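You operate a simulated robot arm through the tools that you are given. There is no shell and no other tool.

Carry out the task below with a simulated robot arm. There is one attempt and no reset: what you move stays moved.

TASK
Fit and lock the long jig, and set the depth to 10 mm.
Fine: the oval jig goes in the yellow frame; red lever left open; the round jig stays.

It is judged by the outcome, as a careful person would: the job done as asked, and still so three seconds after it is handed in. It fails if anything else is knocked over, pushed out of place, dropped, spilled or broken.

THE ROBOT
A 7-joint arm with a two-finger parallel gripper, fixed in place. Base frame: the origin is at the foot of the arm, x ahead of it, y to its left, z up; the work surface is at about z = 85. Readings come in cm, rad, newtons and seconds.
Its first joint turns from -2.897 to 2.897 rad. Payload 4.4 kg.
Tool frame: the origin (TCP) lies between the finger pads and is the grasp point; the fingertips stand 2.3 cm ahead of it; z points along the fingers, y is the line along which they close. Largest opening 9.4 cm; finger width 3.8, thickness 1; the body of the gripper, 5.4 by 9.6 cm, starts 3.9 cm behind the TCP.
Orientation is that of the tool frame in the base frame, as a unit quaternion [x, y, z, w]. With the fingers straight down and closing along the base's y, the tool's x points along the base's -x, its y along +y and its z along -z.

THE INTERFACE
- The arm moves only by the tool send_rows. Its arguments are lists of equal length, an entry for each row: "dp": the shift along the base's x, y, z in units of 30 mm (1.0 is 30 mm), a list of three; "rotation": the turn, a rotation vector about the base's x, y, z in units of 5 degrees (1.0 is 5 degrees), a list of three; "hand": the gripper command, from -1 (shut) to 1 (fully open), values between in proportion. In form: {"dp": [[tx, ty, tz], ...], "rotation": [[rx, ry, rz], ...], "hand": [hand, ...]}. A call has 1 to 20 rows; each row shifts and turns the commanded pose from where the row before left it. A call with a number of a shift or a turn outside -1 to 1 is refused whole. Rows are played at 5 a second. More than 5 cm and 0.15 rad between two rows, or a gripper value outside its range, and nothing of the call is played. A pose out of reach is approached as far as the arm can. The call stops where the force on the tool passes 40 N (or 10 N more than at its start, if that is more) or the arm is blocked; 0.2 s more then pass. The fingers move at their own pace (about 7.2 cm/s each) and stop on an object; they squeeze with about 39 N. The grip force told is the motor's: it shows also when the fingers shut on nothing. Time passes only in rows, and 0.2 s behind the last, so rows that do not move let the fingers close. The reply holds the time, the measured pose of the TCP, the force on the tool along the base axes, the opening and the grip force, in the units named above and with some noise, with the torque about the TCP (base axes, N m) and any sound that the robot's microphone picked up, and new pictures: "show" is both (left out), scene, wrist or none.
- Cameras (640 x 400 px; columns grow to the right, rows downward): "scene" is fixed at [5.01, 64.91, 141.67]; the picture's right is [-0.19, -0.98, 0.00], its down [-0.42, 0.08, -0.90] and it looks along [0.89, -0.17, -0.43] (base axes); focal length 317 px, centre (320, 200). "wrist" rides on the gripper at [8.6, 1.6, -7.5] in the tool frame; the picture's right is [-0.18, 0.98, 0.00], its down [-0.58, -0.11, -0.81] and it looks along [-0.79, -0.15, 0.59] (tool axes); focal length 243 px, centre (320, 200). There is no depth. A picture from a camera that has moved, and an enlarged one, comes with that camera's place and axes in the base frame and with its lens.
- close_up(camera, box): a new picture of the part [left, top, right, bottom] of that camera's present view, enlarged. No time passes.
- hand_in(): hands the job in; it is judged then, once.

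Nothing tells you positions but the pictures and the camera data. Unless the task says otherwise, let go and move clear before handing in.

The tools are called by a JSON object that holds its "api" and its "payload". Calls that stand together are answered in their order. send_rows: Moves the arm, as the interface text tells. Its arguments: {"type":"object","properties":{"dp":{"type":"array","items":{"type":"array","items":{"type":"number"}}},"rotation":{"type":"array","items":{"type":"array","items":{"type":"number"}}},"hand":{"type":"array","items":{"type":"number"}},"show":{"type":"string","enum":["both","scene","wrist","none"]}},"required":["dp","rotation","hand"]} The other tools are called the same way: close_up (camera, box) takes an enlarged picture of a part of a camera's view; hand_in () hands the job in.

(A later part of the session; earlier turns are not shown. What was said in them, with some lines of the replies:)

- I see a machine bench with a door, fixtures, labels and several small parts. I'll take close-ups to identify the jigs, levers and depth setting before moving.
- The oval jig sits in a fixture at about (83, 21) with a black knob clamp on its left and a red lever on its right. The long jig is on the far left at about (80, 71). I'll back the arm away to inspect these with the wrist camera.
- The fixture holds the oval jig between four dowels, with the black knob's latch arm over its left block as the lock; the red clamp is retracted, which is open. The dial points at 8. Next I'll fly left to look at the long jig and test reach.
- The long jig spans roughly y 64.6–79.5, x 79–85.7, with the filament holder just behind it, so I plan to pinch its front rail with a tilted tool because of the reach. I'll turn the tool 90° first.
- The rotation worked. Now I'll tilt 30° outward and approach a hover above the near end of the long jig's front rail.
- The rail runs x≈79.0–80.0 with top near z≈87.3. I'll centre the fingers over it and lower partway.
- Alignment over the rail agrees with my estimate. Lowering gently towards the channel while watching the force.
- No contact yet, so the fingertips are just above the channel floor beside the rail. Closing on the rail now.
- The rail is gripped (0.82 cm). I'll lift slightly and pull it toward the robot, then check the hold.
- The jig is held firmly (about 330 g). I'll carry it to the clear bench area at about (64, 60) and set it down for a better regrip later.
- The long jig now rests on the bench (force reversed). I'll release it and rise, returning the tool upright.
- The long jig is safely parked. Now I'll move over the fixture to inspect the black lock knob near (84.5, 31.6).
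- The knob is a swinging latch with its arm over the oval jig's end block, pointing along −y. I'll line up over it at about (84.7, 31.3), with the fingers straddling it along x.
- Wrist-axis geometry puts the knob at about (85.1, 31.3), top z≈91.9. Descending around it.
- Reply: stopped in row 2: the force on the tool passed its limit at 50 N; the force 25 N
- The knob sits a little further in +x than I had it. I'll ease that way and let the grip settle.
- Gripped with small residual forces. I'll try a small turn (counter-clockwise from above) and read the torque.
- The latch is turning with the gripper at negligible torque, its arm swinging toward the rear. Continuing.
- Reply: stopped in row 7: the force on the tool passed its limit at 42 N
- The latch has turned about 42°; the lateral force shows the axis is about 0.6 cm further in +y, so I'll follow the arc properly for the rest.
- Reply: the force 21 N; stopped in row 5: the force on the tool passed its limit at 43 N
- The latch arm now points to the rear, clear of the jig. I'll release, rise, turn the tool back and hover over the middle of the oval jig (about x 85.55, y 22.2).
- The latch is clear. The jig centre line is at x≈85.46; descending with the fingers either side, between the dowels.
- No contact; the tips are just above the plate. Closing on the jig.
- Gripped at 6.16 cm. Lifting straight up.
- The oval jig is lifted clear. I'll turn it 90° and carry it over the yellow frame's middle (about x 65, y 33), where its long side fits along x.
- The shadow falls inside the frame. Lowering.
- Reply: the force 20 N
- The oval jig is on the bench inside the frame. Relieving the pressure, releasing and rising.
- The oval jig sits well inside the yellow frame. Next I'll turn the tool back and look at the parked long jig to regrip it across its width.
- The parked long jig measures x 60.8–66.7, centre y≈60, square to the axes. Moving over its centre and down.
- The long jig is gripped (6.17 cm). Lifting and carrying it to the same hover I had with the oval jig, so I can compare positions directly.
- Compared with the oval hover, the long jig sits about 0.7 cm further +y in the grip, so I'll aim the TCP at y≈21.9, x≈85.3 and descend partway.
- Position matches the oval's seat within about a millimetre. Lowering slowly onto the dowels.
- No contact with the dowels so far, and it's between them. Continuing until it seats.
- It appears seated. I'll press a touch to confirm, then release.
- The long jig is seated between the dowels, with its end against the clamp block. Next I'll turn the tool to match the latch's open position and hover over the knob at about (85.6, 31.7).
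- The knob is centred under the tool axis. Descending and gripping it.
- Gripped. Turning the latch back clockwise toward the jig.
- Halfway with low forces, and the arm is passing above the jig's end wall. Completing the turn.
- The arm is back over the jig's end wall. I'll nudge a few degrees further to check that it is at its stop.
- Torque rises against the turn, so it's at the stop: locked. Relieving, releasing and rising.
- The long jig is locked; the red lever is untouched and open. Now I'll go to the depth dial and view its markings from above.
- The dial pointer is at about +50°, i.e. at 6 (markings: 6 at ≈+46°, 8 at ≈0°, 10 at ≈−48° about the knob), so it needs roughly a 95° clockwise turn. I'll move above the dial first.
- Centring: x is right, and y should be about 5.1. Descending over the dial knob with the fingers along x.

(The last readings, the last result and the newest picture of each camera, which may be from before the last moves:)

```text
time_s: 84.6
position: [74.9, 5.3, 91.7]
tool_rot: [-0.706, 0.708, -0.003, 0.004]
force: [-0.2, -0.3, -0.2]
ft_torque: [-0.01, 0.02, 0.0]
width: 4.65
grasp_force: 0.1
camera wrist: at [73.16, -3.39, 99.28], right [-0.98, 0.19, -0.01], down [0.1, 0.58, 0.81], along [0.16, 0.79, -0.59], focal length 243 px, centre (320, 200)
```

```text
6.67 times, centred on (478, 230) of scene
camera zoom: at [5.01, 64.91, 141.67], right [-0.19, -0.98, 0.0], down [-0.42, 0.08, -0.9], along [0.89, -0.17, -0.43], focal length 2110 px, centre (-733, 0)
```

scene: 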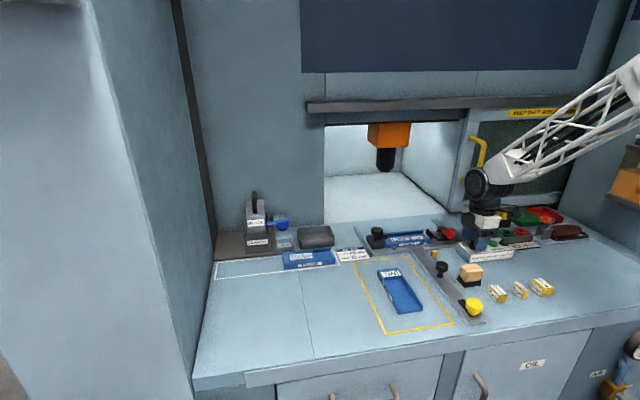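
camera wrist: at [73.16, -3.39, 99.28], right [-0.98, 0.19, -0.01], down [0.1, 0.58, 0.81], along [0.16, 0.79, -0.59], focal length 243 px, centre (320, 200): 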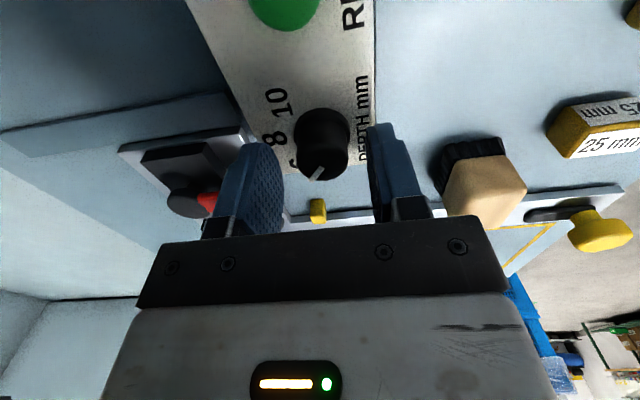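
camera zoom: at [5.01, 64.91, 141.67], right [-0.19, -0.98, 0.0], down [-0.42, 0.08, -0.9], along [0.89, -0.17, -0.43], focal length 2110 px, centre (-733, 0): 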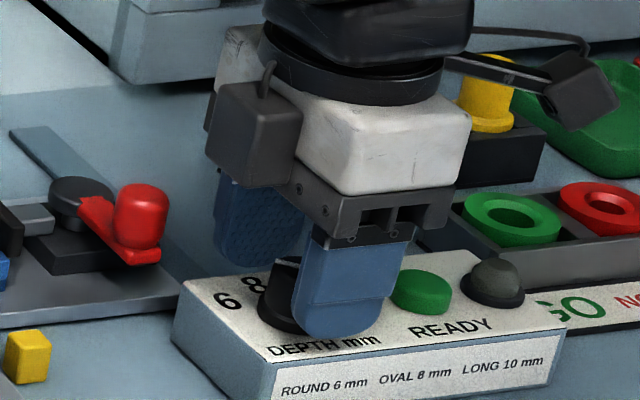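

Geometry is consistent: knob at y≈5.25, top z≈90.6, base z≈88.15. Lowering 0.5 cm and gripping.

{"api": "send_rows", "payload": {"dp": [[0, 0, -0.16], [0, 0, 0], [0, 0, 0], [0, 0, 0], [0, 0, 0]], "rotation": [[0, 0, 0], [0, 0, 0], [0, 0, 0], [0, 0, 0], [0, 0, 0]], "hand": [0, -0.35, -1, -1, -1], "show": "wrist"}}

{"api": "close_up", "payload": {"camera": "wrist", "box": [200, 50, 440, 250]}}

```text
time_s: 85.4
position: [74.76, 5.27, 91.24]
tool_rot: [-0.706, 0.708, -0.001, 0.002]
force: [-13.2, -1.6, 8.2]
ft_torque: [-0.18, 0.5, -0.07]
width: 2.87
grasp_force: 44.9
stopped in row 4: the force on the tool passed its limit at 43 N (the readings are from after the stop); the commanded pose is now the measured one
camera wrist: at [73.03, -3.41, 98.81], right [-0.98, 0.19, 0.0], down [0.11, 0.58, 0.81], along [0.15, 0.79, -0.59], focal length 243 px, centre (320, 200)
```

wrist: 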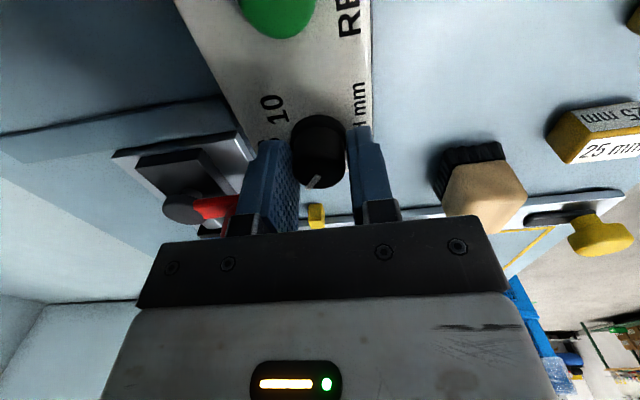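

```text
2.00 times, centred on (320, 150) of wrist
camera zoom: at [73.03, -3.41, 98.81], right [-0.98, 0.19, 0.0], down [0.11, 0.58, 0.81], along [0.15, 0.79, -0.59], focal length 485 px, centre (320, 300)
```

zoom: 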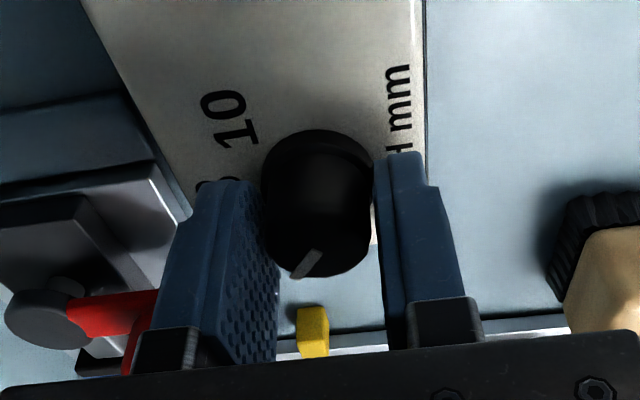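

{"api": "send_rows", "payload": {"dp": [[-0.03, 0, 0], [0, 0, 0], [0, 0, 0], [0, 0, 0]], "rotation": [[0, 0, 0], [0, 0, 0], [0, 0, -1], [0, 0, -1]], "hand": [-1, -1, -1, -1], "show": "wrist"}}

{"api": "close_up", "payload": {"camera": "wrist", "box": [200, 50, 440, 250]}}

```text
time_s: 86.4
position: [74.89, 5.14, 91.32]
tool_rot: [-0.64, 0.768, -0.002, 0.003]
force: [12.4, -8.6, 8.1]
ft_torque: [-0.41, -0.21, 0.02]
width: 2.83
grasp_force: 44.7
camera wrist: at [71.56, -2.99, 98.8], right [-0.93, 0.36, -0.01], down [0.21, 0.55, 0.81], along [0.29, 0.75, -0.59], focal length 243 px, centre (320, 200)
```

wrist: 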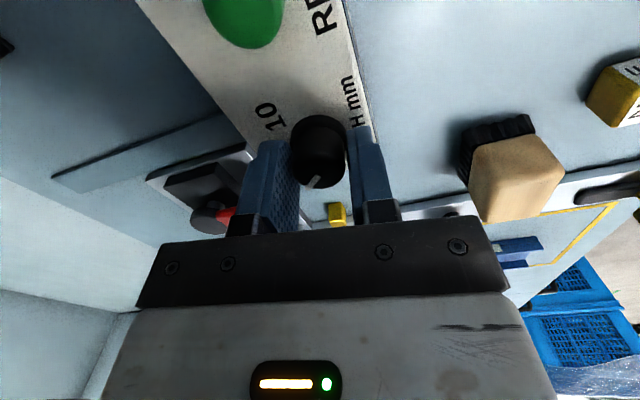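

```text
2.00 times, centred on (320, 150) of wrist
camera zoom: at [71.56, -2.99, 98.8], right [-0.93, 0.36, -0.01], down [0.21, 0.55, 0.81], along [0.29, 0.75, -0.59], focal length 485 px, centre (320, 300)
```

zoom: 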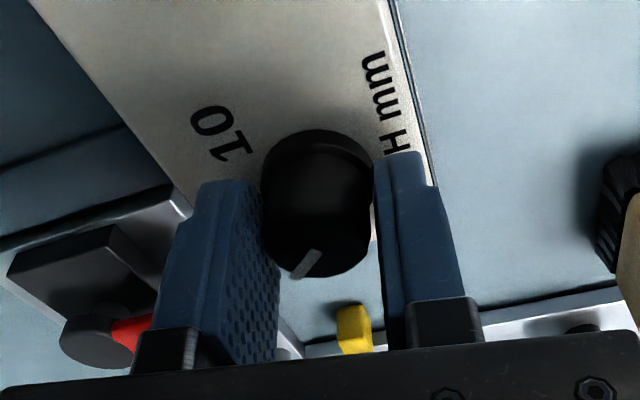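

The dial turns with the gripper. I'll continue in short batches and correct for the small lateral forces.

{"api": "send_rows", "payload": {"dp": [[0.067, -0.045, 0.03], [0, 0, 0], [0.005, 0, 0], [0.005, 0, 0], [0.005, 0, 0]], "rotation": [[0, 0, -1], [0, 0, -1], [0, 0, -1], [0, 0, -1], [0, 0, -1]], "hand": [-1, -1, -1, -1, -1], "show": "none"}}

```text
time_s: 87.4
position: [74.97, 5.08, 91.23]
tool_rot: [-0.517, 0.856, -0.002, 0.001]
force: [-8.8, 7.3, 6.3]
ft_torque: [0.09, 0.37, -0.02]
width: 2.85
grasp_force: 44.5
stopped in row 4: the force on the tool passed its limit at 41 N (the readings are from after the stop); the commanded pose is now the measured one
```

{"api": "send_rows", "payload": {"dp": [[-0.025, 0.02, 0.02], [0, 0, 0], [0, 0, 0], [0, 0, 0]], "rotation": [[0, 0, 0], [0, 0, -1], [0, 0, -1], [0, 0, -1]], "hand": [-1, -1, -1, -1], "show": "wrist"}}

{"api": "close_up", "payload": {"camera": "wrist", "box": [200, 50, 440, 250]}}

```text
time_s: 88.3
position: [75.02, 5.11, 91.29]
tool_rot: [-0.422, 0.907, -0.001, 0.003]
force: [8.9, -4.2, -6.5]
ft_torque: [-0.32, -0.2, 0.01]
width: 2.81
grasp_force: 45.1
stopped in row 4: the force on the tool passed its limit at 41 N (the readings are from after the stop); the commanded pose is now the measured one
camera wrist: at [68.02, -0.42, 98.86], right [-0.63, 0.77, 0.0], down [0.45, 0.38, 0.81], along [0.63, 0.51, -0.59], focal length 243 px, centre (320, 200)
```

wrist: 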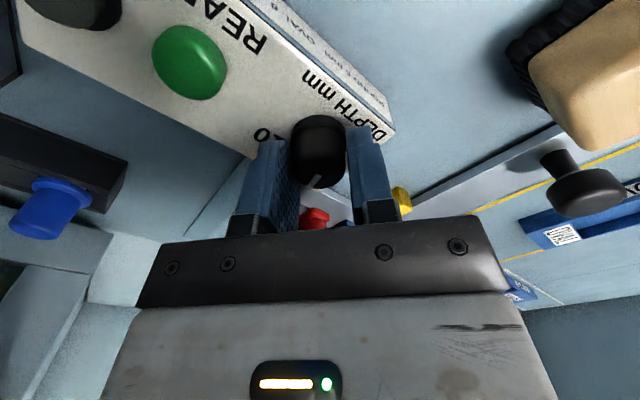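

```text
2.00 times, centred on (320, 150) of wrist
camera zoom: at [68.02, -0.42, 98.86], right [-0.63, 0.77, 0.0], down [0.45, 0.38, 0.81], along [0.63, 0.51, -0.59], focal length 485 px, centre (320, 300)
```

zoom: 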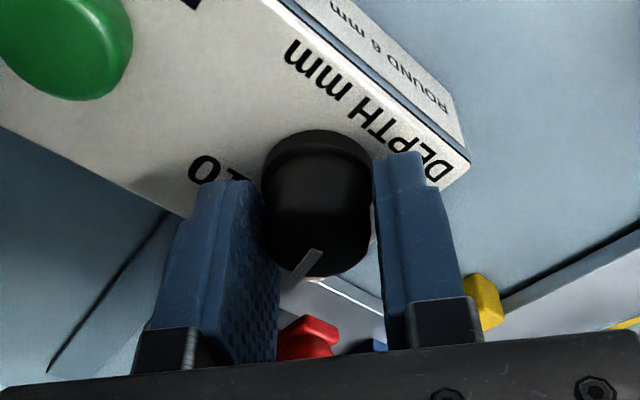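

{"api": "close_up", "payload": {"camera": "scene", "box": [430, 200, 526, 260]}}

```text
6.67 times, centred on (478, 230) of scene
camera zoom: at [5.01, 64.91, 141.67], right [-0.19, -0.98, 0.0], down [-0.42, 0.08, -0.9], along [0.89, -0.17, -0.43], focal length 2110 px, centre (-733, 0)
```

zoom: 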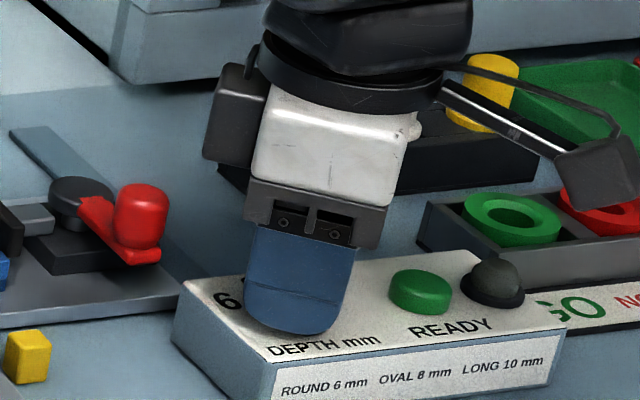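

The box hasn't moved. I've estimated the dial axis at (74.8, 4.8), so I'll follow that arc for the remaining ~54°.

{"api": "send_rows", "payload": {"dp": [[0.03, -0.02, -0.015], [0.01, -0.009, 0], [0.009, -0.01, 0], [0.009, -0.011, 0], [0.008, -0.012, 0]], "rotation": [[0, 0, 0], [0, 0, -1], [0, 0, -1], [0, 0, -1], [0, 0, -1]], "hand": [-1, -1, -1, -1, -1], "show": "none"}}

```text
time_s: 89.3
position: [74.99, 5.06, 91.29]
tool_rot: [-0.322, 0.947, -0.001, 0.001]
force: [-10.6, 3.9, 8.5]
ft_torque: [-0.09, 0.65, -0.06]
width: 2.83
grasp_force: 44.8
stopped in row 4: the force on the tool passed its limit at 43 N (the readings are from after the stop); the commanded pose is now the measured one
```

{"api": "send_rows", "payload": {"dp": [[0, 0, 0], [0.003, -0.005, 0], [0.003, -0.005, 0], [0.003, -0.005, 0]], "rotation": [[0, 0, 0], [0, 0, -1], [0, 0, -1], [0, 0, -1]], "hand": [-1, -1, -1, -1], "show": "none"}}

```text
time_s: 90.3
position: [75.0, 5.18, 91.41]
tool_rot: [-0.196, 0.981, -0.002, 0.001]
force: [-13.0, 0.8, 13.0]
ft_torque: [-0.23, 1.04, -0.02]
width: 2.84
grasp_force: 44.8
```

{"api": "send_rows", "payload": {"dp": [[-0.03, 0, 0.03], [0, 0, 0], [0, 0, 0], [0, 0, 0]], "rotation": [[0, 0, 0], [0, 0, -1], [0, 0, -1], [0, 0, -1]], "hand": [-1, -1, -1, -1], "show": "wrist"}}

{"api": "close_up", "payload": {"camera": "wrist", "box": [200, 50, 440, 250]}}

```text
time_s: 91.3
position: [74.93, 4.93, 91.46]
tool_rot: [-0.066, 0.998, -0.002, 0.0]
force: [26.2, -10.6, -9.9]
ft_torque: [-0.14, -0.58, -0.01]
width: 2.83
grasp_force: 45.3
camera wrist: at [66.07, 5.48, 98.94], right [0.05, 1.0, 0.0], down [0.59, -0.03, 0.81], along [0.81, -0.05, -0.59], focal length 243 px, centre (320, 200)
```

wrist: 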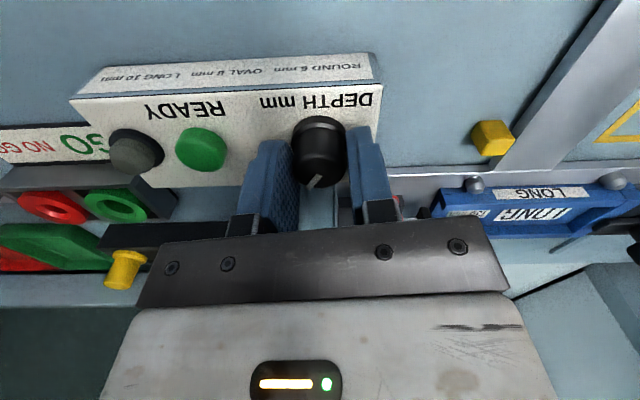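

```text
2.00 times, centred on (320, 150) of wrist
camera zoom: at [66.07, 5.48, 98.94], right [0.05, 1.0, 0.0], down [0.59, -0.03, 0.81], along [0.81, -0.05, -0.59], focal length 485 px, centre (320, 300)
```

zoom: 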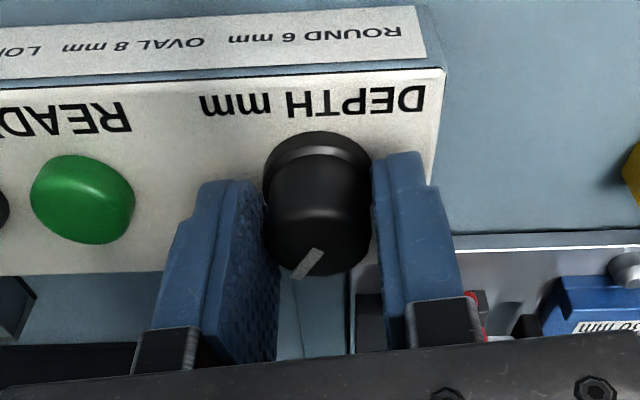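

Pointer now at about −34°. Another ~12° to reach 10.

{"api": "send_rows", "payload": {"dp": [[0.02, -0.012, -0.01], [0.0, -0.01, 0], [0, -0.01, 0], [0, -0.005, 0], [0, 0, 0]], "rotation": [[0, 0, 0], [0, 0, -1], [0, 0, -1], [0, 0, -0.5], [0, 0, 0]], "hand": [-1, -1, -1, -1, -1], "show": "wrist"}}

{"api": "close_up", "payload": {"camera": "wrist", "box": [200, 50, 440, 250]}}

```text
time_s: 92.5
position: [75.0, 4.94, 91.43]
tool_rot: [0.043, 0.999, -0.002, 0.001]
force: [-16.8, -5.6, 15.6]
ft_torque: [-0.05, 1.33, -0.01]
width: 2.82
grasp_force: 44.8
camera wrist: at [66.4, 7.32, 98.95], right [0.27, 0.96, 0.0], down [0.57, -0.16, 0.81], along [0.78, -0.22, -0.59], focal length 243 px, centre (320, 200)
```

wrist: 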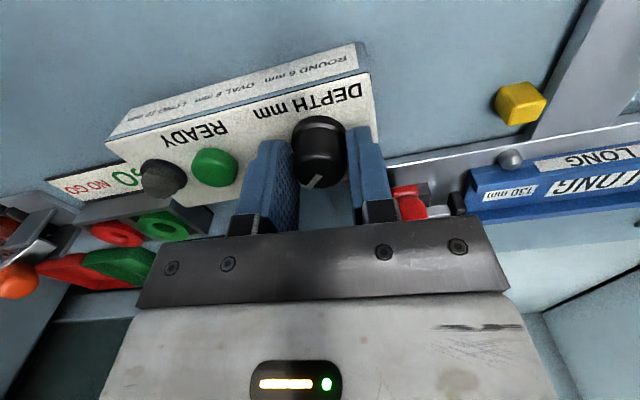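

```text
2.00 times, centred on (320, 150) of wrist
camera zoom: at [66.4, 7.32, 98.95], right [0.27, 0.96, 0.0], down [0.57, -0.16, 0.81], along [0.78, -0.22, -0.59], focal length 485 px, centre (320, 300)
```

zoom: 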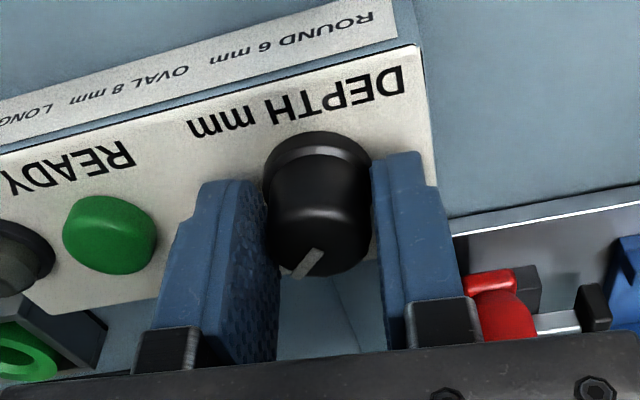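

About 94.5° turned. Releasing gently with a small opening (to stay clear of the green button), rising and viewing.

{"api": "send_rows", "payload": {"dp": [[-0.015, 0, 0.01], [0, 0, 0], [0, 0, 0], [0, 0, 0.3], [0, 0, 0.7], [0, 0, 0.8]], "rotation": [[0, 0, 0], [0, 0, 0], [0, 0, 0], [0, 0, 0], [0, 0, 0], [0, 0, 0]], "hand": [-1, -0.2, -0.2, -0.2, -0.2, -0.2], "show": "both"}}

{"api": "close_up", "payload": {"camera": "wrist", "box": [200, 0, 440, 150]}}

{"api": "close_up", "payload": {"camera": "scene", "box": [450, 220, 546, 280]}}

```text
time_s: 93.9
position: [74.96, 4.84, 96.79]
tool_rot: [0.042, 0.999, -0.002, -0.001]
force: [-0.4, -0.3, 0.7]
ft_torque: [-0.02, 0.02, -0.02]
width: 3.76
grasp_force: 0.1
camera wrist: at [66.39, 7.33, 104.31], right [0.27, 0.96, 0.0], down [0.57, -0.15, 0.81], along [0.78, -0.22, -0.59], focal length 243 px, centre (320, 200)
```

scene: 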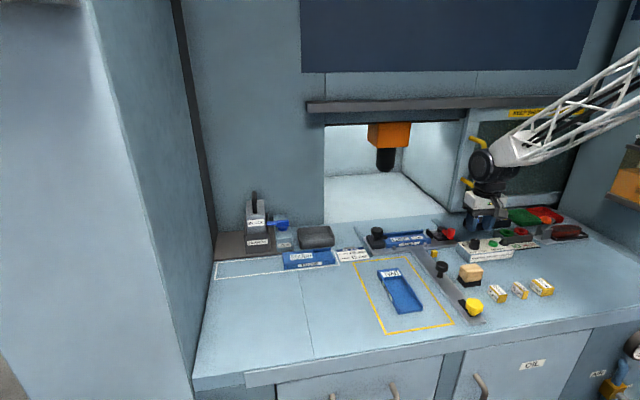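
wrist: 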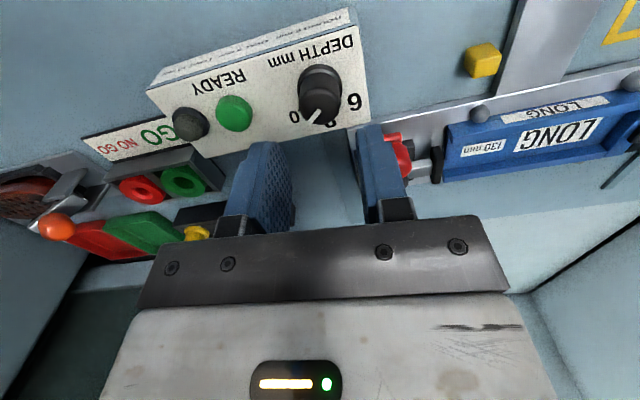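

```text
2.67 times, centred on (320, 75) of wrist
camera zoom: at [66.39, 7.33, 104.31], right [0.27, 0.96, 0.0], down [0.57, -0.15, 0.81], along [0.78, -0.22, -0.59], focal length 647 px, centre (320, 533)
```

zoom: 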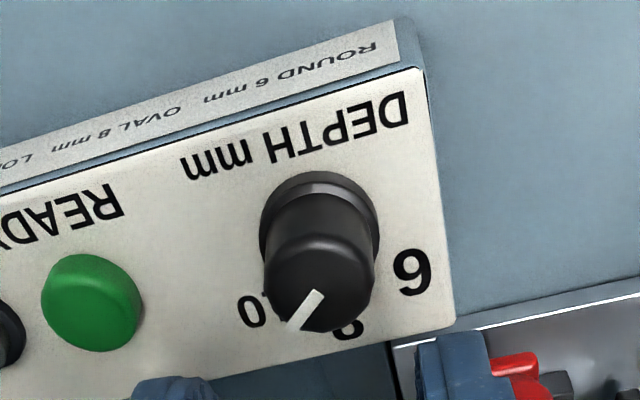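

```text
6.67 times, centred on (498, 250) of scene
camera zoom: at [5.01, 64.91, 141.67], right [-0.19, -0.98, 0.0], down [-0.42, 0.08, -0.9], along [0.89, -0.17, -0.43], focal length 2110 px, centre (-867, -133)
```

zoom: 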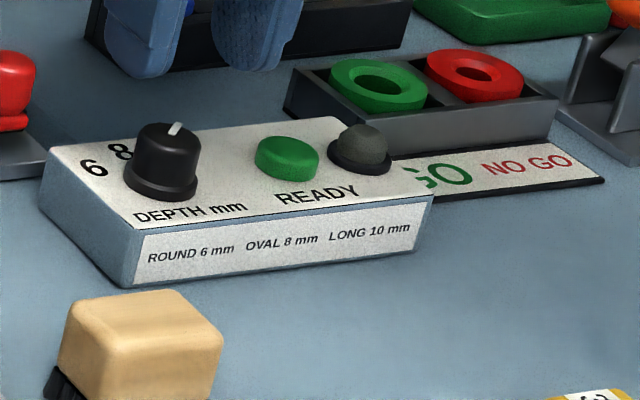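

The pointer now looks aligned with 10 but parallax is large; I'll tilt the wrist camera to look straight down on the dial for a proper check.

{"api": "send_rows", "payload": {"dp": [[0.2, -0.1, 0.4], [0.2, -0.1, 0.3], [0.2, -0.1, 0.2], [0.2, -0.1, 0.1], [0.2, -0.1, 0.1], [0.2, -0.1, 0.1], [0, 0, 0]], "rotation": [[0, 1, 0], [0, 1, 0], [0, 1, 0], [0, 1, 0], [0, 1, 0], [0, 1, 0], [0, 0, 0]], "hand": [0, 0, 0, 0, 0, 0, 0], "show": "wrist"}}

{"api": "close_up", "payload": {"camera": "wrist", "box": [240, 40, 400, 140]}}

```text
time_s: 95.5
position: [78.57, 2.97, 100.49]
tool_rot: [0.04, 0.965, -0.012, -0.259]
force: [0.1, -0.6, -0.3]
ft_torque: [-0.03, 0.01, -0.02]
width: 4.7
grasp_force: 0.2
camera wrist: at [74.92, 5.48, 111.21], right [0.23, 0.96, -0.14], down [0.9, -0.15, 0.41], along [0.38, -0.22, -0.9], focal length 243 px, centre (320, 200)
```

wrist: 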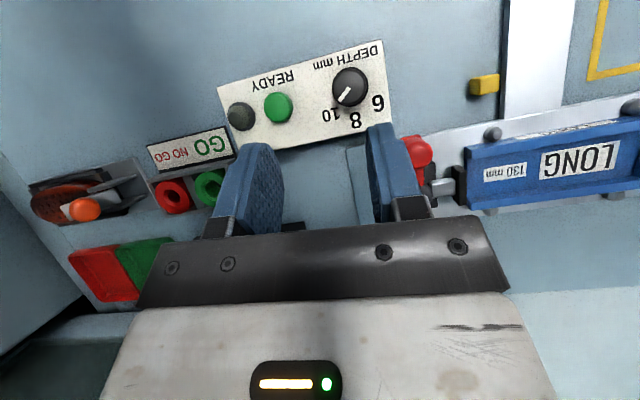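

```text
4.00 times, centred on (320, 90) of wrist
camera zoom: at [74.92, 5.48, 111.21], right [0.23, 0.96, -0.14], down [0.9, -0.15, 0.41], along [0.38, -0.22, -0.9], focal length 970 px, centre (320, 640)
```

zoom: 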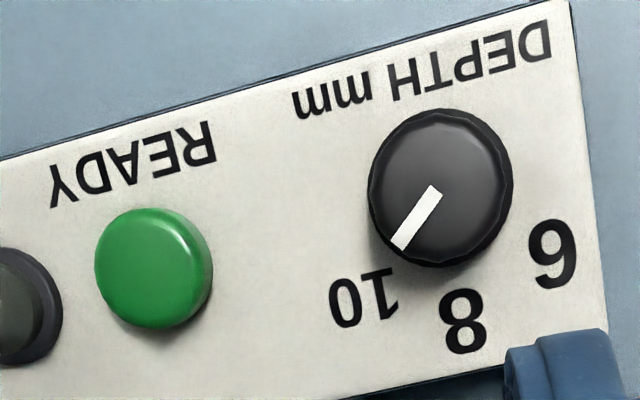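

Seen from directly above, the pointer line runs through the centre of "10" (within ~2°). I'll retract to a clear pose and check everything.

{"api": "send_rows", "payload": {"dp": [[0, 0, 0.8], [0, 0, 0.8], [-0.4, 0, 0.8], [-0.5, 0, 0.8], [-0.6, 0, 0.8], [-0.6, 0, 0.8], [-0.6, 0.2, 0.8], [-0.6, 0.2, 0.8], [-0.6, 0.2, 0.3], [0, 0, 0]], "rotation": [[0, 0, 0], [0, 0, 0], [0, -1, 0], [0, -1, 0], [0, -1, 0], [0, -1, 0], [0, -1, 0], [0, -1, 0], [0, 0, 0.98], [0, 0, 0]], "hand": [0, 0, 0, 0, 0, 0, 0, 0, 0, 0]}}

{"api": "close_up", "payload": {"camera": "scene", "box": [200, 190, 360, 290]}}

{"api": "close_up", "payload": {"camera": "scene", "box": [340, 215, 500, 345]}}

{"api": "close_up", "payload": {"camera": "scene", "box": [430, 195, 590, 295]}}

{"api": "close_up", "payload": {"camera": "scene", "box": [360, 215, 460, 278]}}

```text
time_s: 97.7
position: [66.86, 4.8, 120.45]
tool_rot: [0.0, 1.0, -0.002, 0.001]
force: [0.2, -0.3, 0.1]
ft_torque: [0.02, 0.02, 0.0]
width: 4.69
grasp_force: 0.1
camera wrist: at [58.08, 6.52, 128.01], right [0.18, 0.98, 0.0], down [0.58, -0.11, 0.81], along [0.79, -0.15, -0.59], focal length 243 px, centre (320, 200)
```

scene: 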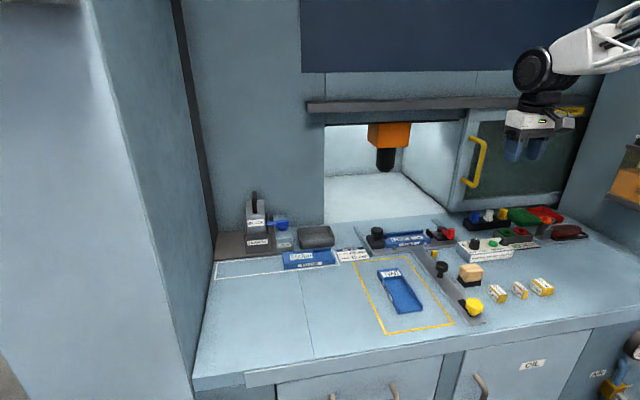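
wrist: 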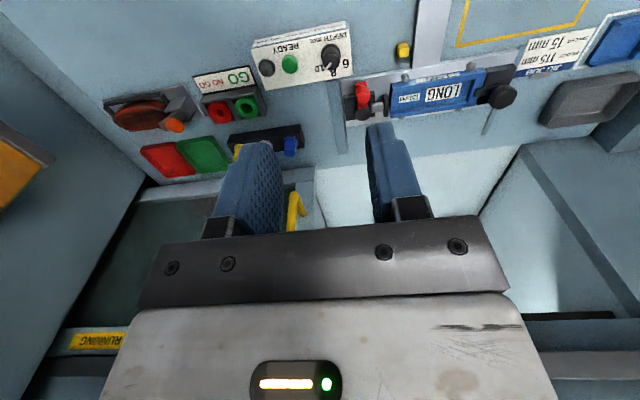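

```text
4.00 times, centred on (280, 240) of scene
camera zoom: at [5.01, 64.91, 141.67], right [-0.19, -0.98, 0.0], down [-0.42, 0.08, -0.9], along [0.89, -0.17, -0.43], focal length 1266 px, centre (480, 40)
```

zoom: 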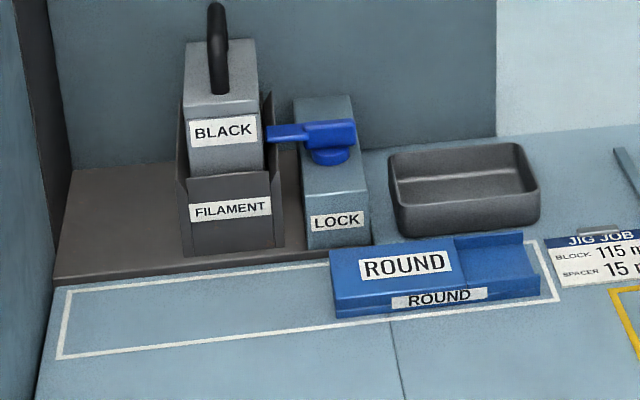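

```text
3.08 times, centred on (420, 280) of scene
camera zoom: at [5.01, 64.91, 141.67], right [-0.19, -0.98, 0.0], down [-0.42, 0.08, -0.9], along [0.89, -0.17, -0.43], focal length 974 px, centre (12, -46)
```

zoom: 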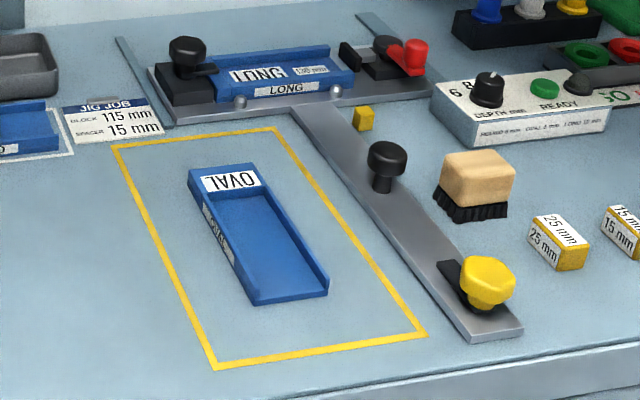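

```text
4.00 times, centred on (510, 245) of scene
camera zoom: at [5.01, 64.91, 141.67], right [-0.19, -0.98, 0.0], down [-0.42, 0.08, -0.9], along [0.89, -0.17, -0.43], focal length 1266 px, centre (-440, 20)
```

zoom: 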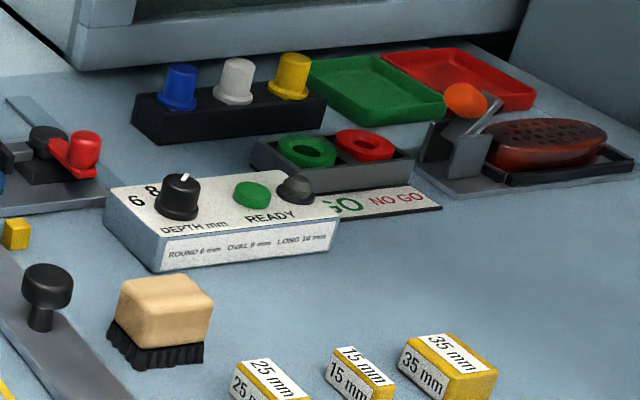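

```text
6.35 times, centred on (410, 246) of scene
camera zoom: at [5.01, 64.91, 141.67], right [-0.19, -0.98, 0.0], down [-0.42, 0.08, -0.9], along [0.89, -0.17, -0.43], focal length 2010 px, centre (-251, -95)
```

zoom: 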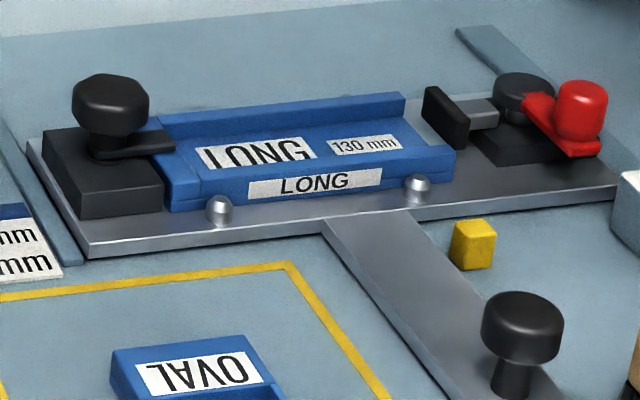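

The long jig is seated and latched, the oval jig is inside the yellow frame and the dial points to 10. The red lever is still open, the round jig hasn't moved, and the arm is clear. Handing in.

{"api": "hand_in", "payload": {}}

```text
The job is handed in.
```

The long jig is fitted between the dowels and locked, and the depth is set to 10 mm. I've handed the job in, but no result has come back yet.

- **Long jig:** it sits where the oval jig was. I turned the black latch back over its end until it reached its stop.
- **Depth:** the dial was at 6. Seen from directly above, the pointer now lines up with the 10 to within about 2°.
- **Oval jig:** it lies inside the yellow frame, turned so its long side runs along the frame.
- **Left alone:** I didn't touch the red lever, which is still open. The round jig is in its original place.

Nothing was knocked over or dropped, and the arm had let go and was clear of the bench before I handed in. While I turned the latch and the dial, the arm stopped at its force limit several times. The final pictures show the fixture and the dial box where they started.
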